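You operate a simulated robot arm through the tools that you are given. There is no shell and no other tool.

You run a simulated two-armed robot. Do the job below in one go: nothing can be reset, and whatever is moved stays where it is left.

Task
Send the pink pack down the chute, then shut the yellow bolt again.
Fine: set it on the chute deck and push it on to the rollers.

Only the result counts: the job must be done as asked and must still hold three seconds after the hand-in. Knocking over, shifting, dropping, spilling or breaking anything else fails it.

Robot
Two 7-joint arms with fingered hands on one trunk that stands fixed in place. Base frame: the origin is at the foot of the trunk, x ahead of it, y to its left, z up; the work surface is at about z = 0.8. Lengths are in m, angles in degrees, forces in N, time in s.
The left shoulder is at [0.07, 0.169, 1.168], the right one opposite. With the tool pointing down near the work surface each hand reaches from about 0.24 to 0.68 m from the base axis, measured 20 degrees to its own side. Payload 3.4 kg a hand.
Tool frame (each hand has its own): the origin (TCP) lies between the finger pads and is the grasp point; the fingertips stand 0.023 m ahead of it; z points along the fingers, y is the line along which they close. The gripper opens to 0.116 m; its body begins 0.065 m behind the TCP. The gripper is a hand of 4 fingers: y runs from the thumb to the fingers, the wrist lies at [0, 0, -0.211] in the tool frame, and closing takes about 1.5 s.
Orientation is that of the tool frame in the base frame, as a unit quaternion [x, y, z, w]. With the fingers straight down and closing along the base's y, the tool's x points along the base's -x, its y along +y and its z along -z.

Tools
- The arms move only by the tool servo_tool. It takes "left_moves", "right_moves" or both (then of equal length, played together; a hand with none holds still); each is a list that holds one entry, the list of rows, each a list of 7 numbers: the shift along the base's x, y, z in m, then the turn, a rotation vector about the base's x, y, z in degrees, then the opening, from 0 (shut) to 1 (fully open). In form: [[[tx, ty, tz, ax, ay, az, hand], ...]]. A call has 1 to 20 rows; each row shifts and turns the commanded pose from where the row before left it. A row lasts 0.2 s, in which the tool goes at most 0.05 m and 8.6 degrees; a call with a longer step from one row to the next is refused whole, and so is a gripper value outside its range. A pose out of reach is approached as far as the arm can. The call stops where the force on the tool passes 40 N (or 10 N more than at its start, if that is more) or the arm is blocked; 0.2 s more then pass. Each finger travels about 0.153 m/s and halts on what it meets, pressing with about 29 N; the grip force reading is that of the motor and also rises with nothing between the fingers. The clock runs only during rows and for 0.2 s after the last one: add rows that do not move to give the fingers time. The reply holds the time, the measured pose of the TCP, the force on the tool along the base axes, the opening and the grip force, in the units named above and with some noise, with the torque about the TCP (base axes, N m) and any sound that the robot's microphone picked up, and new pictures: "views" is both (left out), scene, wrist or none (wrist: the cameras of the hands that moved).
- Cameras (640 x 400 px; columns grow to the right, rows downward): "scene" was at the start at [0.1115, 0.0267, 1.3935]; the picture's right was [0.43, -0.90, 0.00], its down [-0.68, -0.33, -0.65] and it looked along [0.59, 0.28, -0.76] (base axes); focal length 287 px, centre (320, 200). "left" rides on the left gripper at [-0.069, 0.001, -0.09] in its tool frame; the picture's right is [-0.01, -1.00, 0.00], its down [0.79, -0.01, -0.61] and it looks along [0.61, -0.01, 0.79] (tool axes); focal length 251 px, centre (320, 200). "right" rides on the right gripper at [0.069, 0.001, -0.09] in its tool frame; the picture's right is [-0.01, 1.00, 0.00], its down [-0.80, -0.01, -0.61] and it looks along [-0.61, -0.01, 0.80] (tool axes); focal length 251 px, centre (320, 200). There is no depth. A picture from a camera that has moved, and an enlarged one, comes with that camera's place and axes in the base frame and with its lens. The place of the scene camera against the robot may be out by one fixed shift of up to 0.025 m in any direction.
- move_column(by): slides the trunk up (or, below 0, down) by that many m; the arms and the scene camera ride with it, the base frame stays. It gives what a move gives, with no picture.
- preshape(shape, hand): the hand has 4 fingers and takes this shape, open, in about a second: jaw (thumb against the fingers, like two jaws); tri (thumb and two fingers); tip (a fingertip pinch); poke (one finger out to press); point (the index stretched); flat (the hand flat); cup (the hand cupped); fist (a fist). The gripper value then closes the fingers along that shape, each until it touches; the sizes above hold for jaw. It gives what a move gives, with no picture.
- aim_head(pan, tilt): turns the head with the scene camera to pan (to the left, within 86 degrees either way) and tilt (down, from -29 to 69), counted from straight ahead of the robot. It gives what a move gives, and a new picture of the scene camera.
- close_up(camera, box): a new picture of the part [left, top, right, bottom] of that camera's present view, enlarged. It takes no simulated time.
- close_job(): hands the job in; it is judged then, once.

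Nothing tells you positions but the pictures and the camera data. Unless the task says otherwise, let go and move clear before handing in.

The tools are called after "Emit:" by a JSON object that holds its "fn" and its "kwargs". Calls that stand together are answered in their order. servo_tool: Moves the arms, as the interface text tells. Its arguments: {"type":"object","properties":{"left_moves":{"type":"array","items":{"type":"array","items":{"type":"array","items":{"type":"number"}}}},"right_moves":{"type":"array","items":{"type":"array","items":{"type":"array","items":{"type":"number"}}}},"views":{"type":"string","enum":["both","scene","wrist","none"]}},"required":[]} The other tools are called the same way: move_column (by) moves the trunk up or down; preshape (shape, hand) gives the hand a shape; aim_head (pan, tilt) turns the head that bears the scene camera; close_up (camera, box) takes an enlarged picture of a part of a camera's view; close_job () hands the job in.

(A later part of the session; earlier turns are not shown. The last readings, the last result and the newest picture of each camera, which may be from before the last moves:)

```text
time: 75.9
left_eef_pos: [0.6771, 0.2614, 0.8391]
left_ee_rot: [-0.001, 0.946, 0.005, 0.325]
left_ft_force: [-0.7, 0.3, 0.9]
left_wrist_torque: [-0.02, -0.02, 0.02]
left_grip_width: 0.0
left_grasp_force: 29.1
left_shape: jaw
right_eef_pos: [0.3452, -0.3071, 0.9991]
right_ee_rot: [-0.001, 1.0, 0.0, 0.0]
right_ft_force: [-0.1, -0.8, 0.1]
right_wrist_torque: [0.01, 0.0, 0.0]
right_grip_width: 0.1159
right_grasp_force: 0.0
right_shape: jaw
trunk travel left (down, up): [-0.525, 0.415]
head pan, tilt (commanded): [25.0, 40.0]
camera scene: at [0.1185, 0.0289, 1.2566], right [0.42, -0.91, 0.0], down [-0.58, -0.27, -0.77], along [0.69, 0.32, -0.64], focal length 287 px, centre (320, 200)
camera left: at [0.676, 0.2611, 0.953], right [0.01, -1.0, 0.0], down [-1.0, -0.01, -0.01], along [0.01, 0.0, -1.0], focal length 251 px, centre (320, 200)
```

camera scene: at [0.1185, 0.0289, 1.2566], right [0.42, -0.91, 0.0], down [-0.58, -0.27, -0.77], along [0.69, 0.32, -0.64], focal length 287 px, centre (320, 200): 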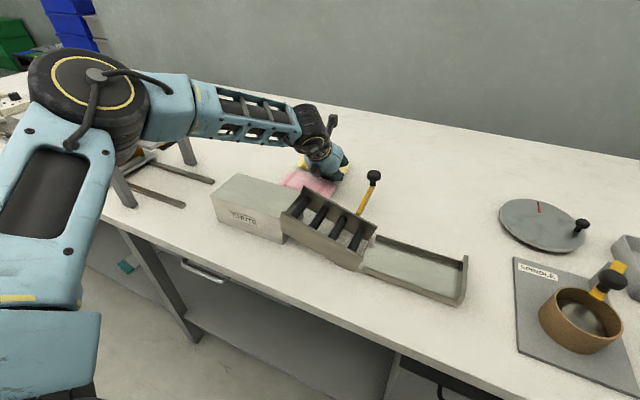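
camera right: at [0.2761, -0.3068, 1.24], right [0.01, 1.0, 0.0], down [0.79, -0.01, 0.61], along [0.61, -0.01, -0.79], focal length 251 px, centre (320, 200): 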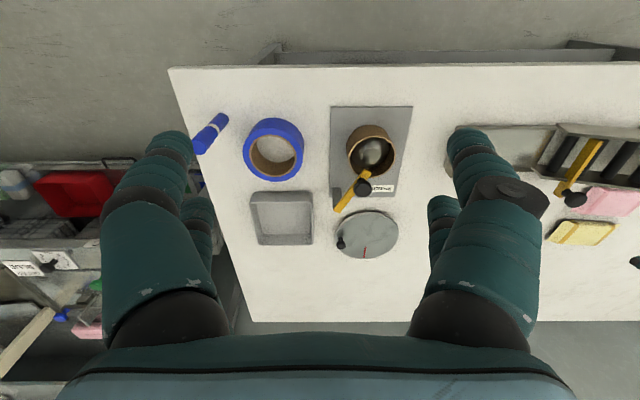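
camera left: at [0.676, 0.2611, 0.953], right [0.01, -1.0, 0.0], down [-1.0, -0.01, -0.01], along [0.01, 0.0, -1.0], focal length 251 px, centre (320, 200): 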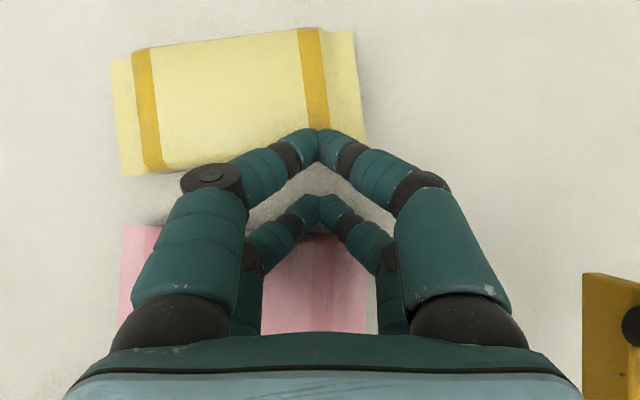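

The pink pack follows the hook and the gap is opening, while the yellow pack stays put. I shift along the gap toward the pack's middle and keep pulling.

Emit:
{"fn": "servo_tool", "kwargs": {"left_moves": [[[0.005, 0.01, 0, 0, 0, 0, 0.0], [0, 0.02, 0, 0, 0, 0, 0.0], [0, 0.008, 0, 0, 0, 0, 0.0], [-0.006, 0, 0, 0, 0, 0, 0.0], [-0.009, 0, 0, 0, 0, 0, 0.0], [-0.009, 0, 0, 0, 0, 0, 0.0], [-0.009, 0, 0, 0, 0, 0, 0.0], [-0.006, 0, 0, 0, 0, 0, 0.0], [0, 0, 0, 0, 0, 0, 0.0]]], "views": "both"}}

```text
time: 77.9
left_eef_pos: [0.6437, 0.2993, 0.8402]
left_ee_rot: [-0.001, 0.945, 0.005, 0.326]
left_ft_force: [0.3, -0.6, -0.6]
left_wrist_torque: [0.0, -0.01, -0.01]
left_grip_width: 0.0
left_grasp_force: 29.1
left_shape: jaw
right_eef_pos: [0.3462, -0.3079, 0.9985]
right_ee_rot: [-0.001, 1.0, 0.0, 0.0]
right_ft_force: [0.4, -0.3, -0.6]
right_wrist_torque: [-0.03, 0.0, 0.01]
right_grip_width: 0.1158
right_grasp_force: 0.2
right_shape: jaw
trunk travel left (down, up): [-0.525, 0.415]
head pan, tilt (commanded): [25.0, 40.0]
camera scene: at [0.1185, 0.029, 1.2566], right [0.42, -0.91, 0.0], down [-0.58, -0.27, -0.77], along [0.69, 0.32, -0.64], focal length 287 px, centre (320, 200)
camera left: at [0.642, 0.2987, 0.9536], right [0.01, -1.0, 0.0], down [-1.0, -0.01, -0.01], along [0.01, 0.0, -1.0], focal length 251 px, centre (320, 200)
```

scene: 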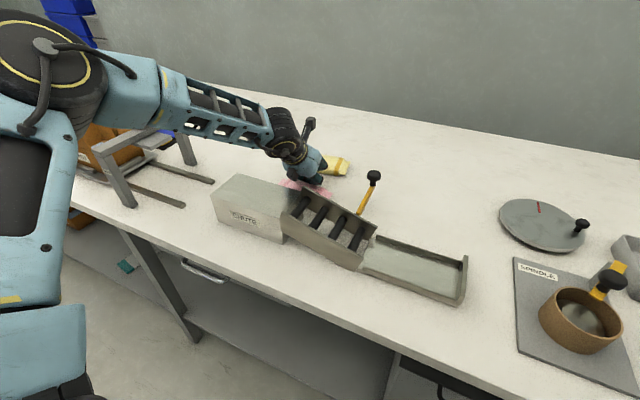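
left: 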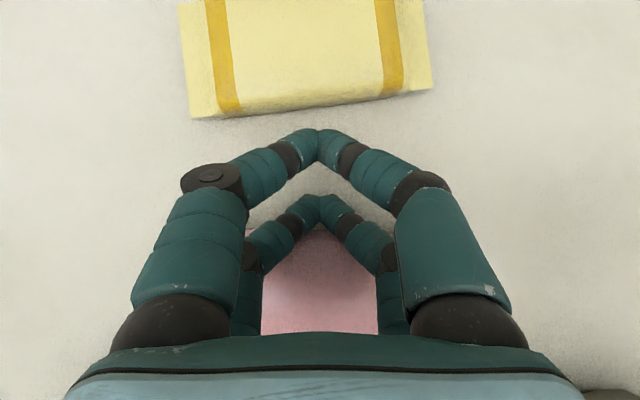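

The pink pack is now at about x = 0.592, clear of the yellow one. I lift the hook out, then test whether a higher trunk gives more vertical-hand reach down at bench height.

Emit:
{"fn": "servo_tool", "kwargs": {"left_moves": [[[0.004, 0, 0, 0, 0, 0, 0.0], [0, 0, 0.02, 0, 0, 0, 0.0], [0, 0, 0.03, 0, 4.25, 0, 0.0], [-0.01, 0, 0.03, 0, 4.25, 0, 0.0], [-0.01, 0, 0.02, 0, 4.25, 0, 0.0], [-0.01, 0, 0, 0, 4.25, 0, 0.0], [-0.01, 0, 0, 0, 4.25, 0, 0.0], [-0.01, 0, 0, 0, 4.25, 0, 0.0], [-0.01, 0, 0, 0, 4.25, 0, 0.0], [0, 0, 0, 0, 4.25, 0, 0.0], [0, 0, 0, 0, 4.1, 0, 0.0], [0, 0, 0, 0, 0, 0, 0.0]]], "views": "both"}}

```text
time: 80.5
left_eef_pos: [0.5867, 0.2971, 0.9405]
left_ee_rot: [0.001, 1.0, 0.004, -0.001]
left_ft_force: [-1.0, 0.7, -0.1]
left_wrist_torque: [0.01, 0.01, 0.02]
left_grip_width: 0.0
left_grasp_force: 29.4
left_shape: jaw
right_eef_pos: [0.3441, -0.3075, 0.9987]
right_ee_rot: [-0.001, 1.0, 0.0, 0.0]
right_ft_force: [-0.6, -0.1, -0.3]
right_wrist_torque: [0.03, -0.01, 0.01]
right_grip_width: 0.1157
right_grasp_force: 0.0
right_shape: jaw
trunk travel left (down, up): [-0.525, 0.415]
head pan, tilt (commanded): [25.0, 40.0]
camera scene: at [0.1179, 0.0288, 1.2567], right [0.42, -0.91, 0.0], down [-0.58, -0.27, -0.77], along [0.69, 0.32, -0.64], focal length 287 px, centre (320, 200)
camera left: at [0.6554, 0.2984, 1.0304], right [0.01, -1.0, -0.01], down [-0.79, -0.01, 0.61], along [-0.61, 0.0, -0.79], focal length 251 px, centre (320, 200)
```

scene: 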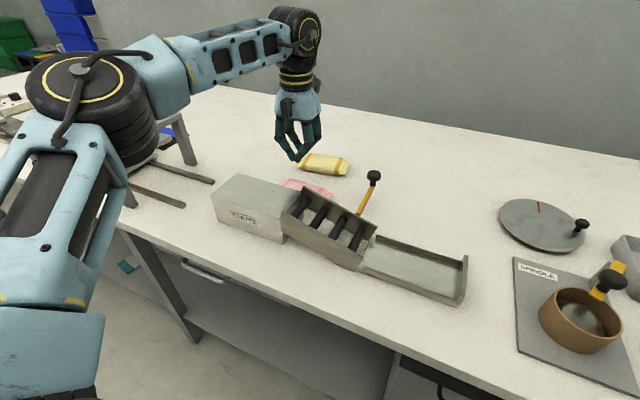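
left: 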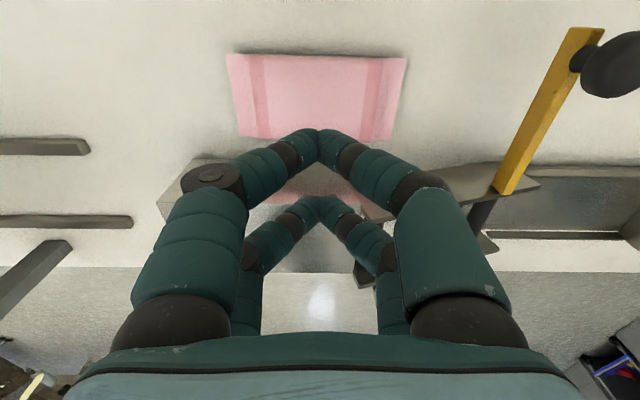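

The pink pack is now centred at about (0.5915, 0.303), almost square to y. I raise the trunk by 0.15 to test the reach at the original height.

Emit:
{"fn": "move_column", "kwargs": {"by": 0.15}}

Emit:
{"fn": "servo_tool", "kwargs": {"left_moves": [[[0, 0, -0.04, 0, 0, 0, 0.0], [0, 0.01, -0.04, 0, 0, 0, 0.0], [0.01, 0.01, -0.04, 0, 0, 0, 0.0], [0.01, 0, -0.04, 0, 0, 0, 0.0], [0.01, 0, -0.04, 0, 0, 0, 0.0], [0.02, 0, -0.01, 0, 0, 0, 0.0], [0, 0, 0, 0, 0, 0, 0.0]]], "views": "scene"}}

```text
time: 82.3
left_eef_pos: [0.5877, 0.2985, 1.0903]
left_ee_rot: [0.001, 1.0, 0.003, -0.001]
left_ft_force: [0.4, -0.6, 0.8]
left_wrist_torque: [0.04, 0.05, -0.01]
left_grip_width: 0.0
left_grasp_force: 28.9
left_shape: jaw
right_eef_pos: [0.3456, -0.3067, 1.1488]
right_ee_rot: [0.0, 1.0, 0.0, 0.001]
right_ft_force: [0.4, 0.2, 0.5]
right_wrist_torque: [0.02, 0.0, -0.01]
right_grip_width: 0.1157
right_grasp_force: 0.1
right_shape: jaw
trunk travel left (down, up): [-0.675, 0.265]
head pan, tilt (commanded): [25.0, 40.0]
```

```text
time: 83.9
left_eef_pos: [0.5716, 0.3265, 0.9062]
left_ee_rot: [0.001, 1.0, 0.003, 0.001]
left_ft_force: [0.5, -0.5, 0.2]
left_wrist_torque: [0.0, 0.02, 0.0]
left_grip_width: 0.0002
left_grasp_force: 29.2
left_shape: jaw
left hand out of reach, approached as far as the arm can: row 3, 4, 5, 6
right_eef_pos: [0.3449, -0.307, 1.1488]
right_ee_rot: [0.0, 1.0, 0.001, -0.001]
right_ft_force: [0.4, -0.1, -0.2]
right_wrist_torque: [0.01, -0.01, -0.02]
right_grip_width: 0.116
right_grasp_force: 0.0
right_shape: jaw
trunk travel left (down, up): [-0.675, 0.265]
head pan, tilt (commanded): [25.0, 40.0]
camera scene: at [0.1183, 0.0288, 1.4067], right [0.42, -0.91, 0.0], down [-0.58, -0.27, -0.77], along [0.69, 0.32, -0.64], focal length 287 px, centre (320, 200)
```

scene: 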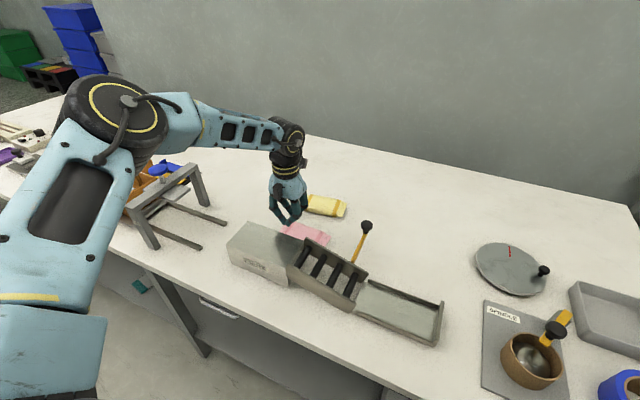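

A higher trunk gives less reach, so I will go back down. First I use this view to measure the gap between the deck's side wall and the pack.

Emit:
{"fn": "close_up", "kwargs": {"camera": "left", "box": [160, 0, 560, 250]}}

```text
1.60 times, centred on (360, 125) of left
camera zoom: at [0.6396, 0.3265, 0.9959], right [0.01, -1.0, -0.01], down [-0.8, -0.01, 0.61], along [-0.61, 0.0, -0.8], focal length 402 px, centre (256, 320)
```

zoom: 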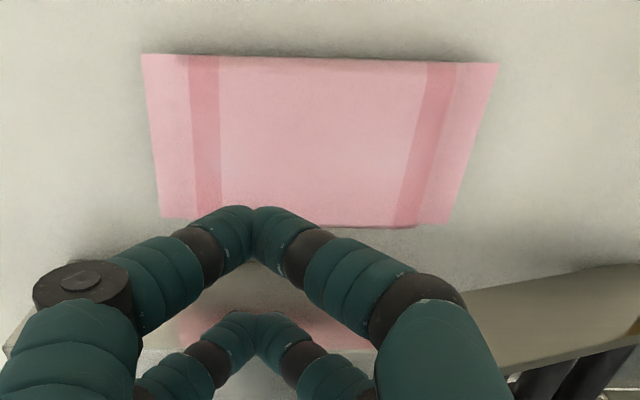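

Emit:
{"fn": "servo_tool", "kwargs": {"left_moves": [[[0, 0, 0.02, 0, 0, 0, 0.5], [0, 0, 0.02, 0, 0, 0, 1.0], [0, 0, 0, 0, 0, 0, 1.0], [0, 0, 0, 0, 0, 0, 1.0]]], "views": "wrist"}}

Emit:
{"fn": "close_up", "kwargs": {"camera": "left", "box": [160, 20, 560, 270]}}

```text
time: 84.9
left_eef_pos: [0.5719, 0.3279, 0.9471]
left_ee_rot: [0.001, 1.0, 0.003, 0.001]
left_ft_force: [-0.5, 0.2, 0.8]
left_wrist_torque: [-0.01, 0.0, -0.01]
left_grip_width: 0.116
left_grasp_force: 0.1
left_shape: jaw
right_eef_pos: [0.3452, -0.3069, 1.1484]
right_ee_rot: [0.0, 1.0, 0.0, 0.0]
right_ft_force: [-0.8, -0.2, -0.5]
right_wrist_torque: [0.0, -0.01, 0.01]
right_grip_width: 0.1158
right_grasp_force: 0.0
right_shape: jaw
trunk travel left (down, up): [-0.675, 0.265]
head pan, tilt (commanded): [25.0, 40.0]
camera left: at [0.6405, 0.3279, 1.0365], right [0.01, -1.0, -0.01], down [-0.8, -0.01, 0.61], along [-0.61, 0.0, -0.8], focal length 251 px, centre (320, 200)
```

left: 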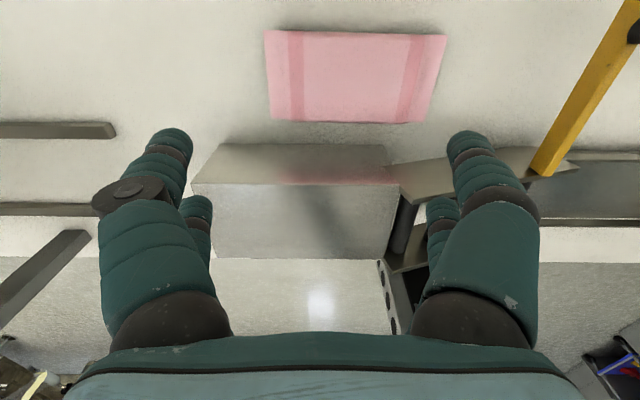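

```text
1.60 times, centred on (360, 145) of left
camera zoom: at [0.6405, 0.3279, 1.0365], right [0.01, -1.0, -0.01], down [-0.8, -0.01, 0.61], along [-0.61, 0.0, -0.8], focal length 402 px, centre (256, 288)
```

zoom: 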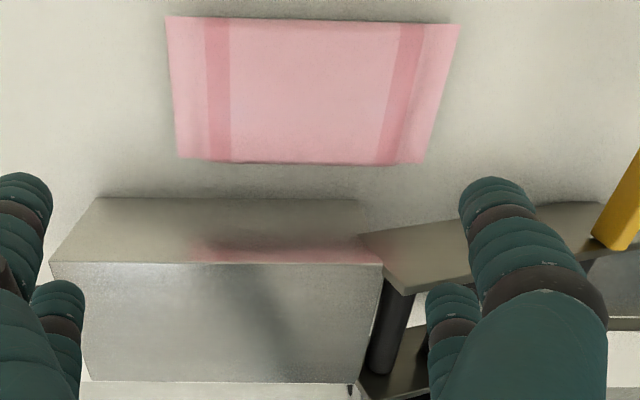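

Now I have it exactly: the deck is at x 0.444 to 0.531, y 0.266 to 0.428, top z 0.8725; the pack's near edge is at x 0.559 and its centre at (0.5927, 0.3034). I turn the hand back to yaw -90 while raising it, then lower the trunk to -0.20 for best reach.

Emit:
{"fn": "servo_tool", "kwargs": {"left_moves": [[[0, 0, 0.02, 0, 0, -8.2, 0.62], [0, 0, 0.02, 0, 0, -8.2, 0.62], [0, 0, 0.02, 0, 0, -8.2, 0.62], [0, 0, 0.02, 0, 0, -8.2, 0.62], [0, 0, 0.02, 0, 0, -8.2, 0.62], [0, 0, 0.02, 0, 0, -8.2, 0.62], [0, 0, 0.02, 0, 0, -8.2, 0.62], [0, 0, 0.02, 0, 0, -8.2, 0.62], [0, 0, 0.02, 0, 0, -8.2, 0.62], [0, 0, 0.02, 0, 0, -8.2, 0.62], [0, 0, 0, 0, 0, -8.5, 0.62], [0, 0, 0, 0, 0, 0, 0.62]]], "views": "none"}}

Emit:
{"fn": "move_column", "kwargs": {"by": -0.2}}

Emit:
{"fn": "servo_tool", "kwargs": {"left_moves": [[[0.007, -0.006, -0.005, 0, 0, 0, 0.62], [0.007, -0.006, -0.005, 0, 0, 0, 0.62], [0.007, -0.006, -0.005, 0, 0, 0, 0.62], [0.007, -0.006, -0.005, 0, 0, 0, 0.62], [0, 0, 0, 0, 0, 0, 0.62]]], "views": "both"}}

```text
time: 87.5
left_eef_pos: [0.5721, 0.3281, 1.1479]
left_ee_rot: [0.712, 0.702, 0.002, 0.001]
left_ft_force: [0.1, -0.3, 0.0]
left_wrist_torque: [-0.02, -0.02, 0.0]
left_grip_width: 0.0725
left_grasp_force: 0.0
left_shape: jaw
right_eef_pos: [0.3446, -0.3072, 1.148]
right_ee_rot: [0.001, 1.0, 0.0, 0.0]
right_ft_force: [-0.3, 0.0, -0.4]
right_wrist_torque: [0.0, 0.01, 0.01]
right_grip_width: 0.1161
right_grasp_force: 0.1
right_shape: jaw
trunk travel left (down, up): [-0.675, 0.265]
head pan, tilt (commanded): [25.0, 40.0]
```

```text
time: 89.7
left_eef_pos: [0.5719, 0.3286, 0.9478]
left_ee_rot: [0.71, 0.704, 0.002, 0.002]
left_ft_force: [-0.6, -0.5, 0.0]
left_wrist_torque: [0.0, -0.01, 0.0]
left_grip_width: 0.0722
left_grasp_force: 0.0
left_shape: jaw
right_eef_pos: [0.3466, -0.3068, 0.949]
right_ee_rot: [0.0, 1.0, 0.0, 0.001]
right_ft_force: [-0.1, 0.0, 0.1]
right_wrist_torque: [0.02, -0.02, 0.0]
right_grip_width: 0.1162
right_grasp_force: 0.0
right_shape: jaw
trunk travel left (down, up): [-0.475, 0.465]
head pan, tilt (commanded): [25.0, 40.0]
```

```text
time: 90.8
left_eef_pos: [0.589, 0.3052, 0.9237]
left_ee_rot: [0.711, 0.703, 0.003, 0.003]
left_ft_force: [0.3, -0.5, 0.8]
left_wrist_torque: [0.01, 0.04, 0.02]
left_grip_width: 0.0724
left_grasp_force: 0.1
left_shape: jaw
left hand out of reach, approached as far as the arm can: row 3, 4
right_eef_pos: [0.3457, -0.3085, 0.9489]
right_ee_rot: [0.0, 1.0, 0.0, 0.0]
right_ft_force: [0.3, -0.8, -0.5]
right_wrist_torque: [0.0, -0.01, 0.02]
right_grip_width: 0.116
right_grasp_force: 0.0
right_shape: jaw
trunk travel left (down, up): [-0.475, 0.465]
head pan, tilt (commanded): [25.0, 40.0]
camera scene: at [0.1183, 0.029, 1.2067], right [0.42, -0.91, 0.0], down [-0.58, -0.27, -0.77], along [0.69, 0.32, -0.64], focal length 287 px, centre (320, 200)
camera left: at [0.5867, 0.2381, 1.014], right [-1.0, 0.0, -0.01], down [0.0, 0.8, 0.61], along [0.01, 0.61, -0.8], focal length 251 px, centre (320, 200)
```

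scene: 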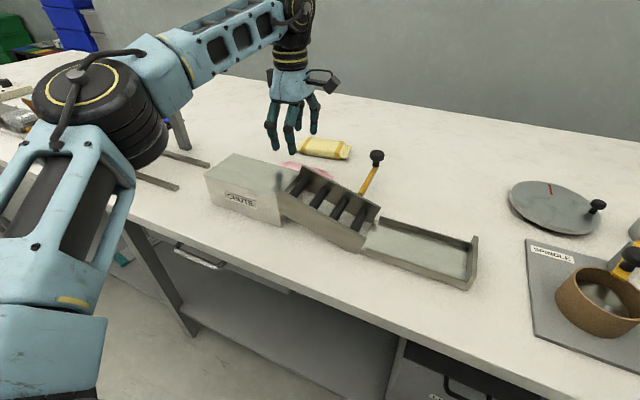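
left: 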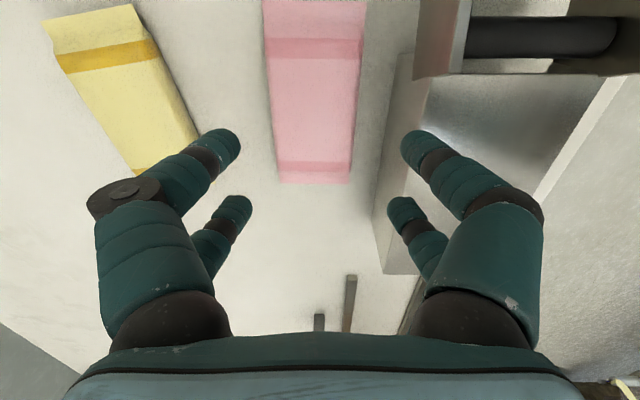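

Still a bit short at this height, but lower down the reach grows. I ease down and forward toward (0.5995, 0.3034), staying above the pack.

Emit:
{"fn": "servo_tool", "kwargs": {"left_moves": [[[0.003, 0, -0.015, 0, -1, 0, 0.62], [0.003, -0.001, -0.015, 0, -1, 0, 0.62], [0.003, -0.001, -0.015, 0, 0, 0, 0.62], [0.002, 0, -0.012, 0, 0, 0, 0.62], [0, 0, 0, 0, 0, 0, 0.62]]], "views": "wrist"}}

```text
time: 92.0
left_eef_pos: [0.598, 0.3051, 0.8664]
left_ee_rot: [0.711, 0.703, 0.015, 0.015]
left_ft_force: [0.1, 0.5, -0.4]
left_wrist_torque: [0.03, 0.01, -0.02]
left_grip_width: 0.0721
left_grasp_force: 0.0
left_shape: jaw
right_eef_pos: [0.3457, -0.3076, 0.948]
right_ee_rot: [0.0, 1.0, -0.001, 0.0]
right_ft_force: [0.4, -0.6, 0.0]
right_wrist_torque: [-0.01, 0.02, 0.0]
right_grip_width: 0.1158
right_grasp_force: 0.0
right_shape: jaw
trunk travel left (down, up): [-0.475, 0.465]
head pan, tilt (commanded): [25.0, 40.0]
camera left: at [0.5944, 0.2365, 0.9565], right [-1.0, 0.0, -0.04], down [-0.02, 0.79, 0.61], along [0.03, 0.61, -0.79], focal length 251 px, centre (320, 200)
```

left: 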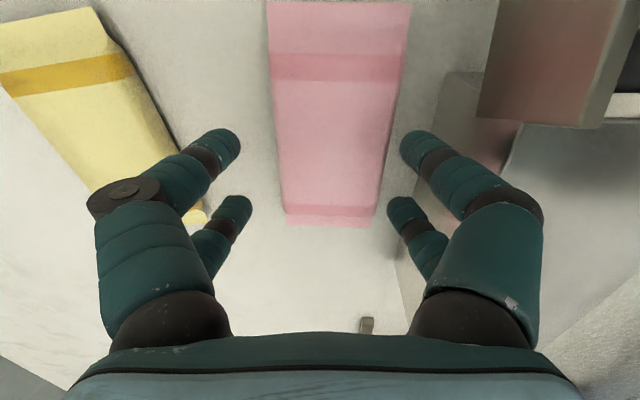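

At full opening the fingertips flare outward past the knuckles, so a fully open hand at x about 0.610 fits both beside the deck wall and clear of the yellow pack, then closing will centre the pack. I raise slightly, tilt a touch more for reach, move to x 0.610 and open.

Emit:
{"fn": "servo_tool", "kwargs": {"left_moves": [[[0, 0, 0.015, 0, -1, 0, 0.62], [0.004, 0, 0.015, 0, -1, 0, 0.62], [0.004, -0.0015, 0, 0, 0, 0, 0.62], [0.004, 0, 0, 0, 0, 0, 0.8], [0, 0, 0, 0, 0, 0, 1.0], [0, 0, 0, 0, 0, 0, 1.0]]], "views": "wrist"}}

```text
time: 93.5
left_eef_pos: [0.6078, 0.3045, 0.8969]
left_ee_rot: [0.71, 0.703, 0.027, 0.028]
left_ft_force: [-0.1, 0.0, -1.0]
left_wrist_torque: [0.0, -0.03, -0.01]
left_grip_width: 0.1159
left_grasp_force: 0.1
left_shape: jaw
left hand out of reach, approached as far as the arm can: row 4
right_eef_pos: [0.3441, -0.3081, 0.9487]
right_ee_rot: [-0.001, 1.0, 0.0, 0.0]
right_ft_force: [0.1, -0.1, -0.7]
right_wrist_torque: [0.03, -0.01, 0.0]
right_grip_width: 0.116
right_grasp_force: 0.0
right_shape: jaw
trunk travel left (down, up): [-0.475, 0.465]
head pan, tilt (commanded): [25.0, 40.0]
camera left: at [0.6008, 0.2361, 0.9865], right [-1.0, 0.0, -0.08], down [-0.05, 0.8, 0.6], along [0.06, 0.61, -0.79], focal length 251 px, centre (320, 200)
```

left: 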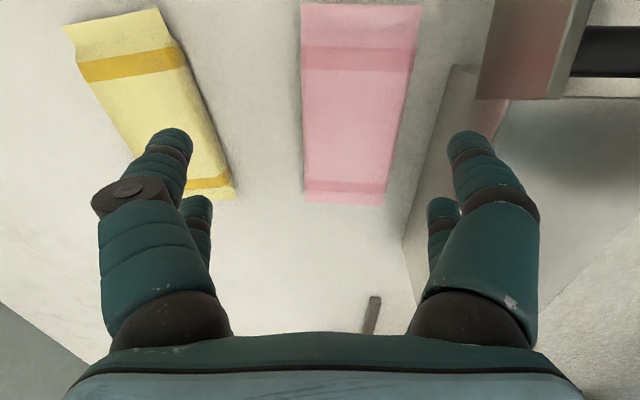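

Now open at (0.608, 0.3045). I descend beside the deck wall in small steps, easing 2 mm more in +x and reducing the tilt as reach allows.

Emit:
{"fn": "servo_tool", "kwargs": {"left_moves": [[[0.003, -0.0005, -0.006, 0, 0, 0, 1.0], [0, 0, -0.01, 0, 0, 0, 1.0], [0, 0, -0.012, 0, 0, 0, 1.0], [0, 0, -0.012, 0, 0, 0, 1.0], [0, 0, 0, 0, 0, 0, 1.0]]], "views": "wrist"}}

```text
time: 94.7
left_eef_pos: [0.6107, 0.3018, 0.856]
left_ee_rot: [0.71, 0.703, 0.027, 0.027]
left_ft_force: [0.7, -0.2, 0.4]
left_wrist_torque: [0.0, -0.01, 0.02]
left_grip_width: 0.1158
left_grasp_force: 0.1
left_shape: jaw
right_eef_pos: [0.3442, -0.3075, 0.9478]
right_ee_rot: [0.0, 1.0, 0.0, 0.0]
right_ft_force: [-0.7, 0.5, 0.8]
right_wrist_torque: [-0.01, -0.03, 0.01]
right_grip_width: 0.116
right_grasp_force: 0.1
right_shape: jaw
trunk travel left (down, up): [-0.475, 0.465]
head pan, tilt (commanded): [25.0, 40.0]
camera left: at [0.6034, 0.2343, 0.946], right [-1.0, 0.0, -0.08], down [-0.05, 0.79, 0.61], along [0.06, 0.61, -0.79], focal length 251 px, centre (320, 200)
```

left: 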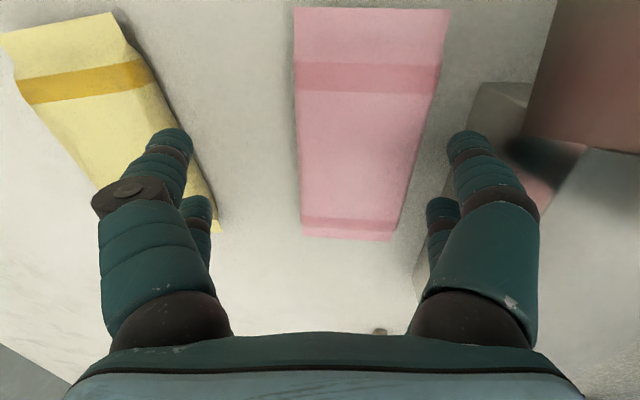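

Emit:
{"fn": "servo_tool", "kwargs": {"left_moves": [[[0, 0.001, -0.008, 0, 1, 0, 1.0], [0, 0.0005, -0.008, 0, 1, 0, 1.0], [0, 0, -0.006, 0, 0, 0, 1.0], [0, 0, -0.004, 0, 0, 0, 1.0], [0, 0, 0, 0, 0, 0, 1.0]]], "views": "both"}}

```text
time: 95.8
left_eef_pos: [0.605, 0.3059, 0.8307]
left_ee_rot: [0.711, 0.703, 0.015, 0.015]
left_ft_force: [-0.8, 0.0, -1.3]
left_wrist_torque: [0.01, -0.06, -0.04]
left_grip_width: 0.1159
left_grasp_force: 0.0
left_shape: jaw
left hand out of reach, approached as far as the arm can: row 2
right_eef_pos: [0.3451, -0.308, 0.9498]
right_ee_rot: [0.0, 1.0, 0.0, 0.0]
right_ft_force: [0.1, 0.8, -0.1]
right_wrist_torque: [0.03, 0.01, 0.02]
right_grip_width: 0.116
right_grasp_force: 0.0
right_shape: jaw
trunk travel left (down, up): [-0.475, 0.465]
head pan, tilt (commanded): [25.0, 40.0]
camera scene: at [0.1184, 0.0289, 1.2067], right [0.42, -0.91, 0.0], down [-0.58, -0.27, -0.77], along [0.69, 0.32, -0.64], focal length 287 px, centre (320, 200)
camera left: at [0.6013, 0.2371, 0.9202], right [-1.0, 0.0, -0.04], down [-0.03, 0.8, 0.61], along [0.04, 0.61, -0.79], focal length 251 px, centre (320, 200)
```

scene: 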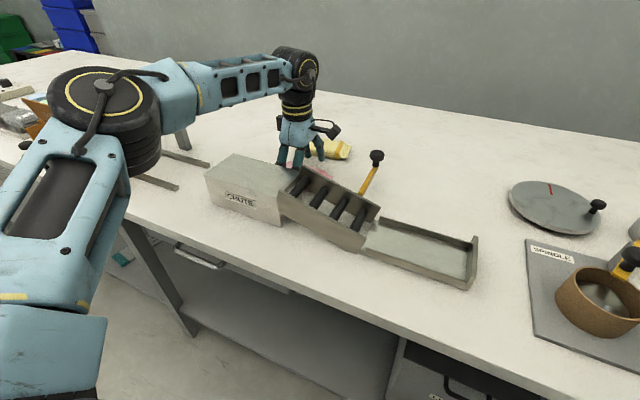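
left: 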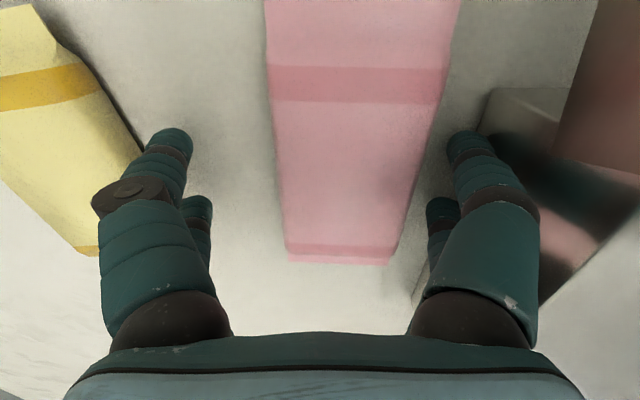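

Both sides are free (no contact). I lower 3 mm more and close gradually.

Emit:
{"fn": "servo_tool", "kwargs": {"left_moves": [[[0, 0, -0.003, 0, 0, 0, 1.0], [0, 0, 0, 0, 0, 0, 0.9], [0, 0, 0, 0, 0, 0, 0.8], [0, 0, 0, 0, 0, 0, 0.72], [0, 0, 0, 0, 0, 0, 0.66], [0, 0, 0, 0, 0, 0, 0.66]]], "views": "wrist"}}

```text
time: 97.2
left_eef_pos: [0.6063, 0.3052, 0.8275]
left_ee_rot: [0.711, 0.703, 0.016, 0.017]
left_ft_force: [0.5, -0.4, -0.6]
left_wrist_torque: [0.0, 0.04, 0.0]
left_grip_width: 0.0764
left_grasp_force: 0.1
left_shape: jaw
right_eef_pos: [0.3456, -0.3079, 0.9486]
right_ee_rot: [0.0, 1.0, -0.001, 0.0]
right_ft_force: [-0.7, 0.6, 0.4]
right_wrist_torque: [-0.01, -0.03, 0.02]
right_grip_width: 0.1159
right_grasp_force: 0.0
right_shape: jaw
trunk travel left (down, up): [-0.475, 0.465]
head pan, tilt (commanded): [25.0, 40.0]
camera left: at [0.6014, 0.2373, 0.9167], right [-1.0, 0.0, -0.04], down [-0.03, 0.8, 0.61], along [0.04, 0.61, -0.79], focal length 251 px, centre (320, 200)
```

left: 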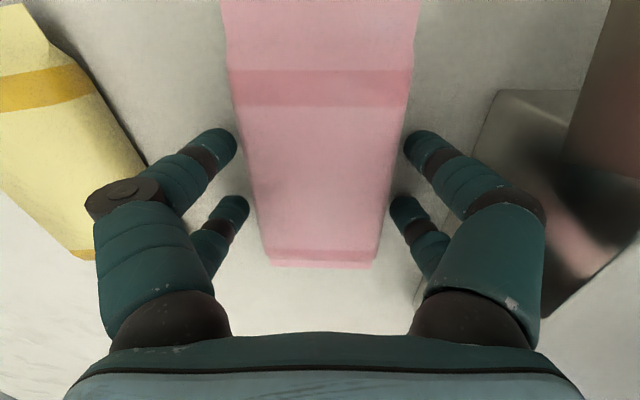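

The thumb pushed the pack to the centre of the grip. I lower 2 mm more, then close firmly.

Emit:
{"fn": "servo_tool", "kwargs": {"left_moves": [[[0, 0, -0.002, 0, 0, 0, 0.66], [0, 0, 0, 0, 0, 0, 0.62], [0, 0, 0, 0, 0, 0, 0.58], [0, 0, 0, 0, 0, 0, 0.54], [0, 0, 0, 0, 0, 0, 0.5], [0, 0, 0, 0, 0, 0, 0.5]]], "views": "wrist"}}

```text
time: 98.7
left_eef_pos: [0.606, 0.3052, 0.8259]
left_ee_rot: [0.711, 0.703, 0.016, 0.016]
left_ft_force: [-2.0, -1.0, 2.5]
left_wrist_torque: [-0.01, 0.15, 0.02]
left_grip_width: 0.0627
left_grasp_force: 28.1
left_shape: jaw
right_eef_pos: [0.3452, -0.3066, 0.9476]
right_ee_rot: [0.001, 1.0, 0.0, 0.001]
right_ft_force: [-1.1, 0.3, -0.1]
right_wrist_torque: [0.01, 0.01, 0.0]
right_grip_width: 0.1157
right_grasp_force: 0.0
right_shape: jaw
trunk travel left (down, up): [-0.475, 0.465]
head pan, tilt (commanded): [25.0, 40.0]
camera left: at [0.601, 0.2373, 0.9154], right [-1.0, 0.0, -0.05], down [-0.03, 0.8, 0.61], along [0.04, 0.61, -0.79], focal length 251 px, centre (320, 200)
```

left: 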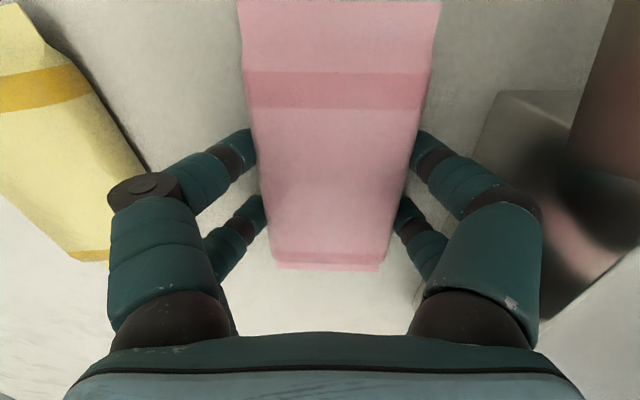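

The grip now reads 0.0627 wide at 28 N, close to the pack's full width. I lift very slowly and check.

Emit:
{"fn": "servo_tool", "kwargs": {"left_moves": [[[0, 0, 0.003, 0, 0, 0, 0.5], [0, 0, 0.004, 0, 0, 0, 0.5], [0, 0, 0.004, 0, 0, 0, 0.5], [0, 0, 0, 0, 0, 0, 0.5]]], "views": "both"}}

```text
time: 99.7
left_eef_pos: [0.6052, 0.3065, 0.8362]
left_ee_rot: [0.71, 0.704, 0.016, 0.016]
left_ft_force: [0.4, -0.1, -0.6]
left_wrist_torque: [0.0, -0.01, -0.01]
left_grip_width: 0.0626
left_grasp_force: 29.3
left_shape: jaw
right_eef_pos: [0.3452, -0.3069, 0.9489]
right_ee_rot: [0.001, 1.0, 0.001, 0.001]
right_ft_force: [-0.1, -0.5, -0.2]
right_wrist_torque: [0.0, 0.0, 0.01]
right_grip_width: 0.1159
right_grasp_force: 0.0
right_shape: jaw
trunk travel left (down, up): [-0.475, 0.465]
head pan, tilt (commanded): [25.0, 40.0]
camera scene: at [0.1185, 0.029, 1.2066], right [0.42, -0.91, 0.0], down [-0.58, -0.27, -0.77], along [0.69, 0.32, -0.64], focal length 287 px, centre (320, 200)
camera left: at [0.6016, 0.2374, 0.9261], right [-1.0, 0.0, -0.04], down [-0.03, 0.8, 0.61], along [0.04, 0.61, -0.79], focal length 251 px, centre (320, 200)
```

scene: 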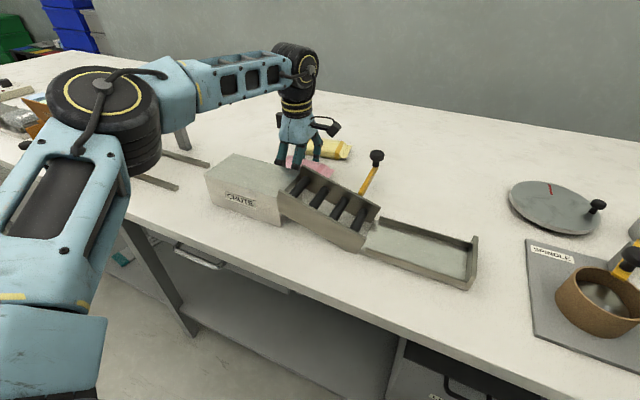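
left: 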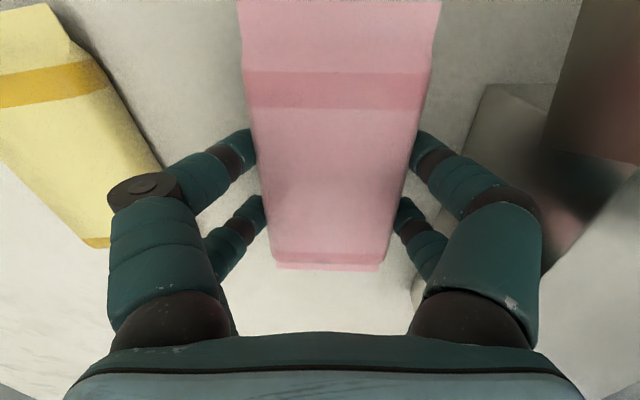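

The pack is held and lifts with the hand. I raise it to clear the deck and the roller walls, drifting slightly toward -x to stay in reach.

Emit:
{"fn": "servo_tool", "kwargs": {"left_moves": [[[-0.001, 0, 0.01, 0, 0, 0, 0.5], [-0.002, 0.001, 0.012, 0, 0, 0, 0.5], [-0.002, 0.002, 0.014, 0, 0, 0, 0.5], [-0.002, 0.003, 0.014, 0, 0, 0, 0.5], [-0.002, 0.004, 0.014, 0, 0, 0, 0.5], [-0.002, 0.005, 0.014, 0, 0, 0, 0.5], [-0.002, 0.005, 0.014, 0, 0, 0, 0.5], [0, 0, 0, 0, 0, 0, 0.5]]], "views": "both"}}

```text
time: 101.5
left_eef_pos: [0.5929, 0.3253, 0.9284]
left_ee_rot: [0.711, 0.703, 0.015, 0.015]
left_ft_force: [0.7, -0.1, -0.7]
left_wrist_torque: [-0.02, 0.0, 0.0]
left_grip_width: 0.0624
left_grasp_force: 29.1
left_shape: jaw
right_eef_pos: [0.3441, -0.308, 0.9482]
right_ee_rot: [0.0, 1.0, 0.0, 0.0]
right_ft_force: [0.3, 0.0, 0.1]
right_wrist_torque: [0.01, -0.01, 0.05]
right_grip_width: 0.1158
right_grasp_force: 0.1
right_shape: jaw
trunk travel left (down, up): [-0.475, 0.465]
head pan, tilt (commanded): [25.0, 40.0]
camera scene: at [0.1186, 0.029, 1.2066], right [0.42, -0.91, 0.0], down [-0.58, -0.27, -0.77], along [0.69, 0.32, -0.64], focal length 287 px, centre (320, 200)
camera left: at [0.5889, 0.2568, 1.0178], right [-1.0, 0.0, -0.04], down [-0.02, 0.79, 0.61], along [0.03, 0.61, -0.79], focal length 251 px, centre (320, 200)
```

scene: 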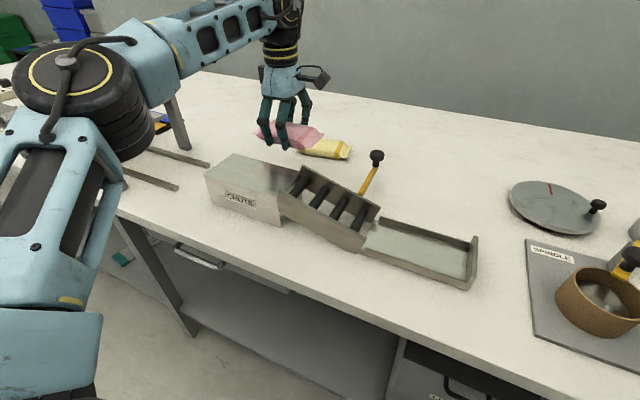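
left: 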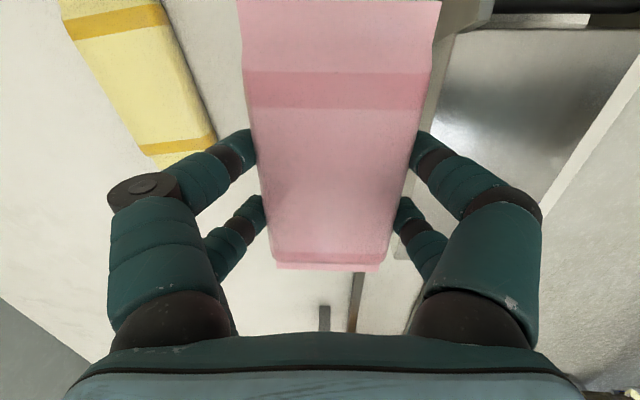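

The pack is well held and aligned with the hand; its centre sits about 6 mm to the thumb side. I carry it over the deck, taking out the small tilt and yaw.

Emit:
{"fn": "servo_tool", "kwargs": {"left_moves": [[[0, 0, 0.01, 0, 0.6, 0.3, 0.5], [-0.016, 0.004, 0.002, 0, 0.6, 0.3, 0.5], [-0.016, 0.004, 0, 0, 0.6, 0, 0.5], [-0.016, 0.004, 0, 0, 0.5, 0, 0.5], [-0.016, 0.004, 0, 0, 0, 0, 0.5], [-0.016, 0.004, 0, 0, 0, 0, 0.5], [-0.0154, 0.0027, 0, 0, 0, 0, 0.5], [0, 0, 0, 0, 0, 0, 0.5]]], "views": "both"}}

```text
time: 103.2
left_eef_pos: [0.4981, 0.3486, 0.9412]
left_ee_rot: [0.707, 0.707, -0.001, 0.001]
left_ft_force: [0.1, -0.2, -0.3]
left_wrist_torque: [-0.01, -0.02, -0.03]
left_grip_width: 0.0625
left_grasp_force: 29.5
left_shape: jaw
right_eef_pos: [0.3452, -0.3069, 0.9487]
right_ee_rot: [0.0, 1.0, 0.001, 0.001]
right_ft_force: [-0.5, -0.1, 0.3]
right_wrist_torque: [-0.04, -0.02, -0.02]
right_grip_width: 0.1158
right_grasp_force: 0.1
right_shape: jaw
trunk travel left (down, up): [-0.475, 0.465]
head pan, tilt (commanded): [25.0, 40.0]
camera scene: at [0.1188, 0.0289, 1.2066], right [0.42, -0.91, 0.0], down [-0.58, -0.27, -0.77], along [0.69, 0.32, -0.64], focal length 287 px, centre (320, 200)
camera left: at [0.4983, 0.2795, 1.0308], right [-1.0, -0.01, 0.0], down [-0.01, 0.79, 0.61], along [0.0, 0.61, -0.79], focal length 251 px, centre (320, 200)
```

scene: 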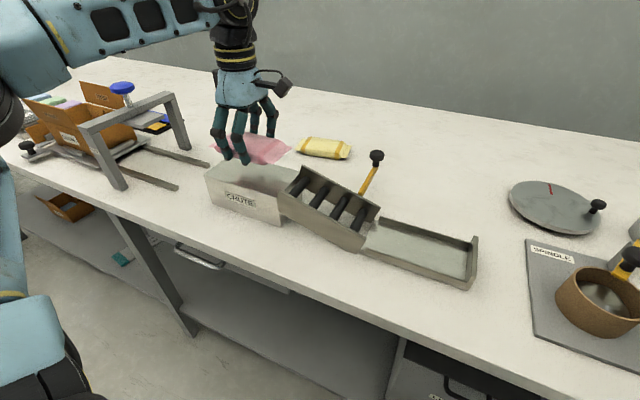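
left: 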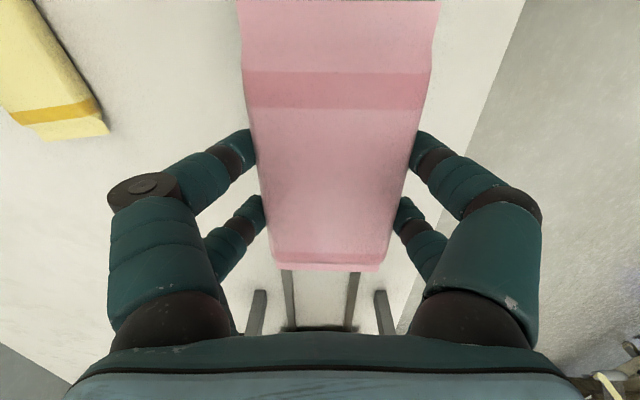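

Aligned over the deck, with the pack centre at x about 0.492. I shift 1.5 mm toward the channel centre and lower it onto the deck.

Emit:
{"fn": "servo_tool", "kwargs": {"left_moves": [[[-0.0015, 0, -0.012, 0, 0, 0, 0.5], [0, 0, -0.012, 0, 0, 0, 0.5], [0, 0, -0.008, 0, 0, 0, 0.5], [0, 0, -0.005, 0, 0, 0, 0.5], [0, 0, 0, 0, 0, 0, 0.5]]], "views": "both"}}

```text
time: 104.5
left_eef_pos: [0.4957, 0.3482, 0.9026]
left_ee_rot: [0.707, 0.707, 0.001, 0.001]
left_ft_force: [-0.9, -0.3, -0.9]
left_wrist_torque: [0.0, -0.02, 0.0]
left_grip_width: 0.0623
left_grasp_force: 28.4
left_shape: jaw
right_eef_pos: [0.3445, -0.3063, 0.9481]
right_ee_rot: [0.0, 1.0, 0.0, 0.0]
right_ft_force: [0.4, -0.6, 0.2]
right_wrist_torque: [0.02, -0.04, 0.0]
right_grip_width: 0.1161
right_grasp_force: 0.1
right_shape: jaw
trunk travel left (down, up): [-0.475, 0.465]
head pan, tilt (commanded): [25.0, 40.0]
camera scene: at [0.1184, 0.029, 1.2067], right [0.42, -0.91, 0.0], down [-0.58, -0.27, -0.77], along [0.69, 0.32, -0.64], focal length 287 px, centre (320, 200)
camera left: at [0.4963, 0.2796, 0.9937], right [-1.0, -0.01, 0.0], down [-0.01, 0.79, 0.61], along [0.0, 0.61, -0.79], focal length 251 px, centre (320, 200)
```

scene: 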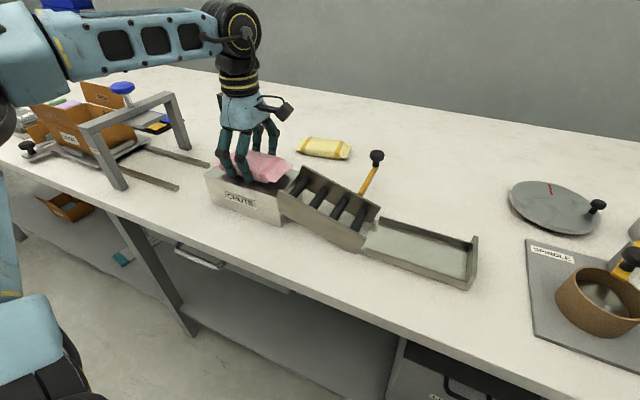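
left: 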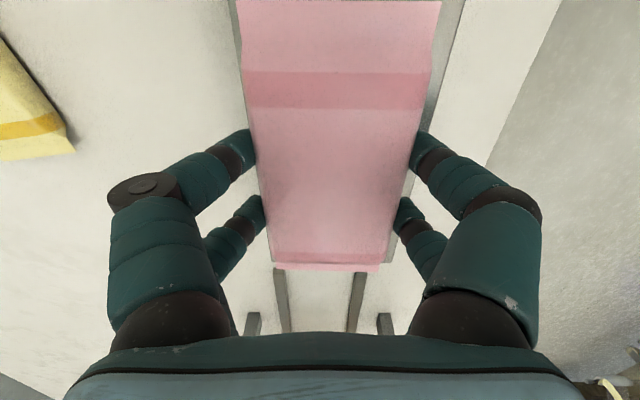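

Emit:
{"fn": "servo_tool", "kwargs": {"left_moves": [[[0, 0, -0.003, 0, 0, 0, 0.5], [0, 0, -0.0015, 0, 0, 0, 0.5], [0, 0, 0, 0, 0, 0, 0.5]]], "views": "wrist"}}

Emit:
{"fn": "close_up", "kwargs": {"camera": "scene", "box": [180, 110, 400, 260]}}

```text
time: 105.2
left_eef_pos: [0.4969, 0.3474, 0.9005]
left_ee_rot: [0.708, 0.706, 0.001, 0.0]
left_ft_force: [-1.1, 1.5, 1.0]
left_wrist_torque: [0.0, -0.01, -0.03]
left_grip_width: 0.0622
left_grasp_force: 28.8
left_shape: jaw
right_eef_pos: [0.3454, -0.3083, 0.948]
right_ee_rot: [0.0, 1.0, 0.0, 0.0]
right_ft_force: [-0.5, 0.4, 0.6]
right_wrist_torque: [0.01, -0.06, -0.03]
right_grip_width: 0.1161
right_grasp_force: 0.1
right_shape: jaw
trunk travel left (down, up): [-0.475, 0.465]
head pan, tilt (commanded): [25.0, 40.0]
camera left: at [0.4961, 0.2788, 0.9894], right [-1.0, -0.01, 0.0], down [-0.01, 0.79, 0.61], along [0.0, 0.61, -0.79], focal length 251 px, centre (320, 200)
```

left: 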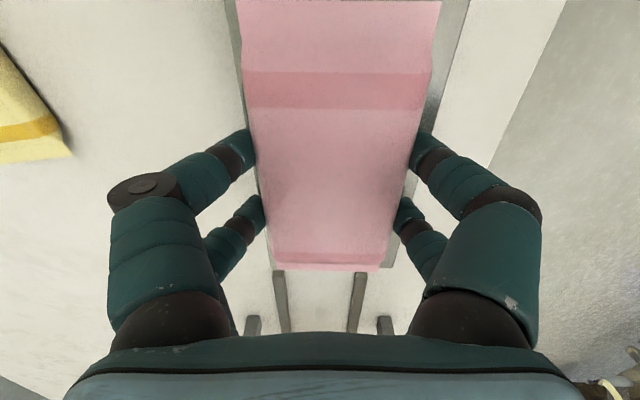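

```text
2.67 times, centred on (290, 185) of scene
camera zoom: at [0.1183, 0.029, 1.2067], right [0.42, -0.91, 0.0], down [-0.58, -0.27, -0.77], along [0.69, 0.32, -0.64], focal length 765 px, centre (400, 240)
```

zoom: 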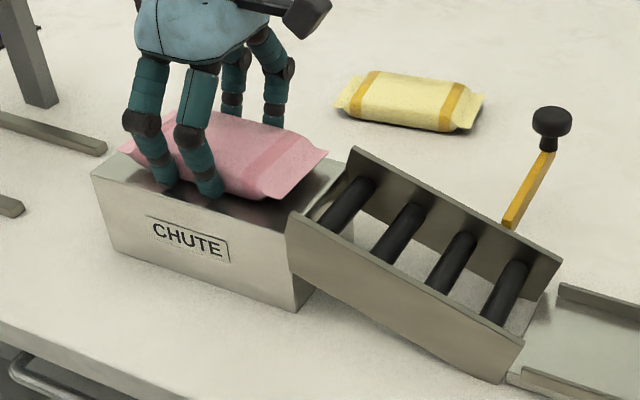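

Nearly touching. I go down another 1.5 mm, then open slowly.

Emit:
{"fn": "servo_tool", "kwargs": {"left_moves": [[[0, 0, -0.0015, 0, 0, 0, 0.5], [0, 0, 0, 0, 0, 0, 0.55], [0, 0, 0, 0, 0, 0, 0.62], [0, 0, 0, 0, 0, 0, 0.7], [0, 0, 0, 0, 0, 0, 0.78], [0, 0, 0, 0, 0, 0, 0.78]]], "views": "both"}}

```text
time: 106.7
left_eef_pos: [0.4963, 0.3477, 0.8975]
left_ee_rot: [0.707, 0.707, 0.002, 0.001]
left_ft_force: [-0.4, 0.6, 0.6]
left_wrist_torque: [-0.04, -0.01, 0.03]
left_grip_width: 0.0902
left_grasp_force: 0.0
left_shape: jaw
right_eef_pos: [0.3454, -0.3077, 0.9469]
right_ee_rot: [0.0, 1.0, 0.0, 0.0]
right_ft_force: [-0.7, 0.7, -0.7]
right_wrist_torque: [-0.02, -0.02, -0.02]
right_grip_width: 0.1158
right_grasp_force: 0.0
right_shape: jaw
trunk travel left (down, up): [-0.475, 0.465]
head pan, tilt (commanded): [25.0, 40.0]
camera scene: at [0.1183, 0.029, 1.2067], right [0.42, -0.91, 0.0], down [-0.58, -0.27, -0.77], along [0.69, 0.32, -0.64], focal length 287 px, centre (320, 200)
camera left: at [0.4963, 0.2786, 0.9877], right [-1.0, -0.01, 0.0], down [-0.01, 0.79, 0.61], along [0.0, 0.61, -0.79], focal length 251 px, centre (320, 200)
```

scene: 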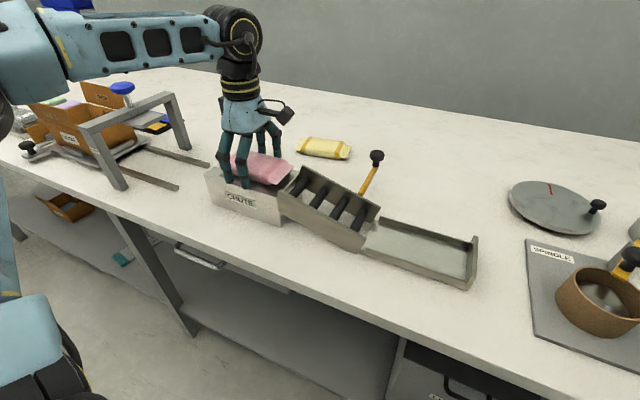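
left: 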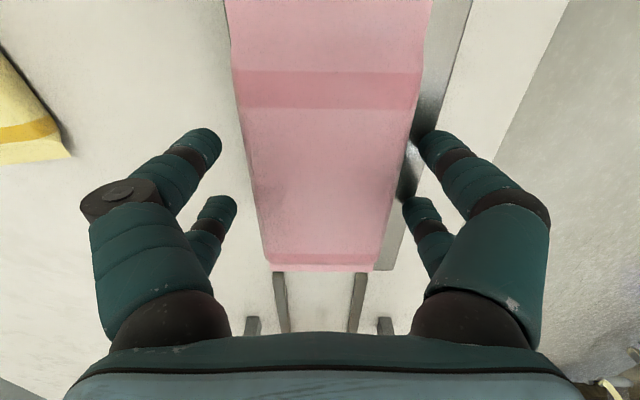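

The pack rests on the deck. I lift away and look along the channel to compare the pack's edges with the roller walls.

Emit:
{"fn": "servo_tool", "kwargs": {"left_moves": [[[0, 0, 0, 0, 0, 0, 0.9], [0, 0, 0.02, 0, 0, 0, 0.9], [0, 0, 0.035, 0, 0, 0, 0.9], [0, -0.03, 0.04, 0, 0, 0, 0.9], [0, -0.035, 0.03, 0, 0, 0, 1.0], [0, -0.035, 0.01, 0, 0, 0, 1.0], [0, 0, 0, 0, 0, 0, 1.0]]], "views": "both"}}

Emit:
{"fn": "close_up", "kwargs": {"camera": "left", "box": [200, 0, 440, 200]}}

```text
time: 108.2
left_eef_pos: [0.4968, 0.247, 1.0324]
left_ee_rot: [0.707, 0.707, 0.001, 0.001]
left_ft_force: [-0.4, -0.1, -0.4]
left_wrist_torque: [0.01, 0.03, -0.01]
left_grip_width: 0.116
left_grasp_force: 0.0
left_shape: jaw
right_eef_pos: [0.3447, -0.3077, 0.9496]
right_ee_rot: [-0.001, 1.0, -0.001, 0.0]
right_ft_force: [-0.2, -0.3, 0.6]
right_wrist_torque: [0.03, 0.01, 0.0]
right_grip_width: 0.1158
right_grasp_force: 0.0
right_shape: jaw
trunk travel left (down, up): [-0.475, 0.465]
head pan, tilt (commanded): [25.0, 40.0]
camera scene: at [0.1179, 0.0292, 1.2067], right [0.42, -0.91, 0.0], down [-0.58, -0.27, -0.77], along [0.69, 0.32, -0.64], focal length 287 px, centre (320, 200)
camera left: at [0.4963, 0.1789, 1.1211], right [-1.0, -0.01, 0.0], down [-0.01, 0.8, 0.61], along [0.0, 0.61, -0.8], focal length 251 px, centre (320, 200)
```

scene: 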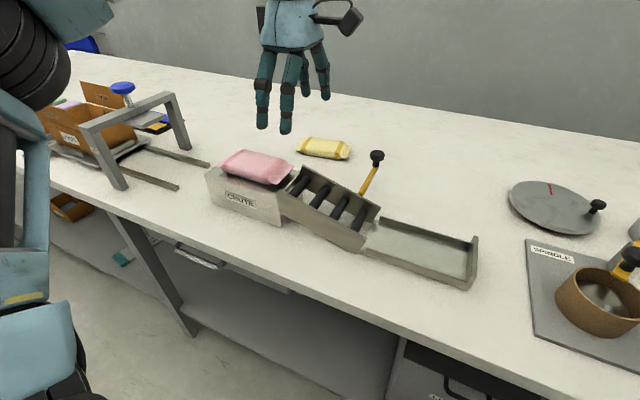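
left: 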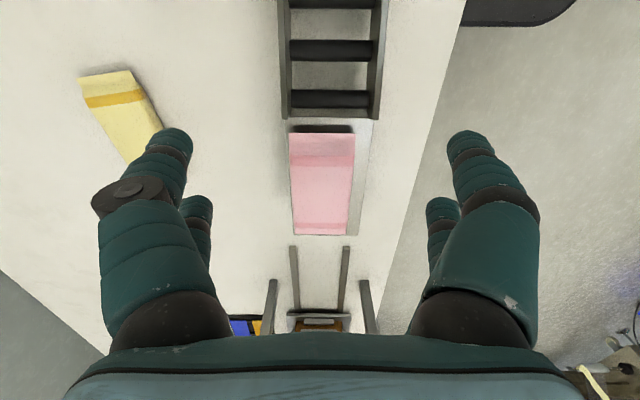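

```text
2.00 times, centred on (320, 100) of left
camera zoom: at [0.4963, 0.1789, 1.1211], right [-1.0, -0.01, 0.0], down [-0.01, 0.8, 0.61], along [0.0, 0.61, -0.8], focal length 503 px, centre (320, 400)
```

zoom: 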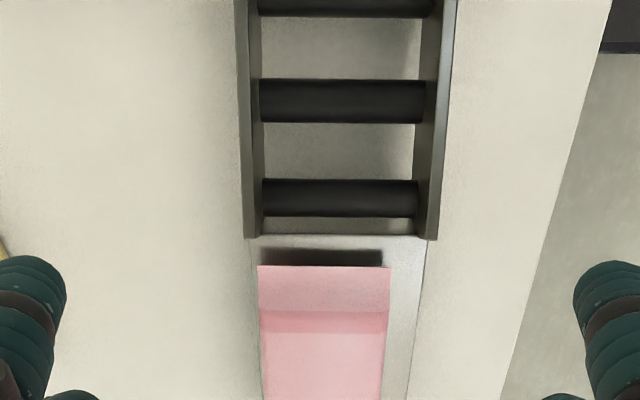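

Measured here, the channel runs from x about 0.449 to 0.526 (centre 0.4875), while the pack's centre is at 0.4946, about 7 mm too far in +x. I bring the open hand down around the pack and nudge it toward -x with the far fingers, which also squares it.

Emit:
{"fn": "servo_tool", "kwargs": {"left_moves": [[[-0.003, 0.035, -0.01, 0, 0, 0, 0.78], [-0.003, 0.035, -0.03, 0, 0, 0, 0.78], [-0.003, 0.03, -0.035, 0, 0, 0, 0.78], [0, 0, -0.03, 0, 0, 0, 0.78], [0, 0, -0.02, 0, 0, 0, 0.78], [0, 0, -0.009, 0, 0, 0, 0.78], [0, 0, 0, 0, 0, 0, 0.78]]], "views": "wrist"}}

```text
time: 109.8
left_eef_pos: [0.4866, 0.3484, 0.8999]
left_ee_rot: [0.707, 0.707, 0.001, 0.0]
left_ft_force: [-0.3, 0.3, 0.3]
left_wrist_torque: [-0.02, 0.01, -0.01]
left_grip_width: 0.0907
left_grasp_force: 0.1
left_shape: jaw
right_eef_pos: [0.3452, -0.308, 0.9496]
right_ee_rot: [-0.002, 1.0, 0.001, 0.0]
right_ft_force: [0.1, -0.4, -0.3]
right_wrist_torque: [0.01, -0.01, -0.01]
right_grip_width: 0.1158
right_grasp_force: 0.1
right_shape: jaw
trunk travel left (down, up): [-0.475, 0.465]
head pan, tilt (commanded): [25.0, 40.0]
camera left: at [0.4868, 0.2807, 0.9894], right [-1.0, -0.01, 0.0], down [-0.01, 0.79, 0.61], along [0.0, 0.61, -0.79], focal length 251 px, centre (320, 200)
```

left: 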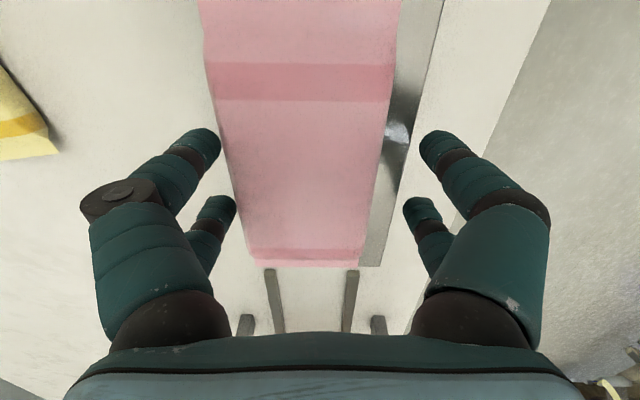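

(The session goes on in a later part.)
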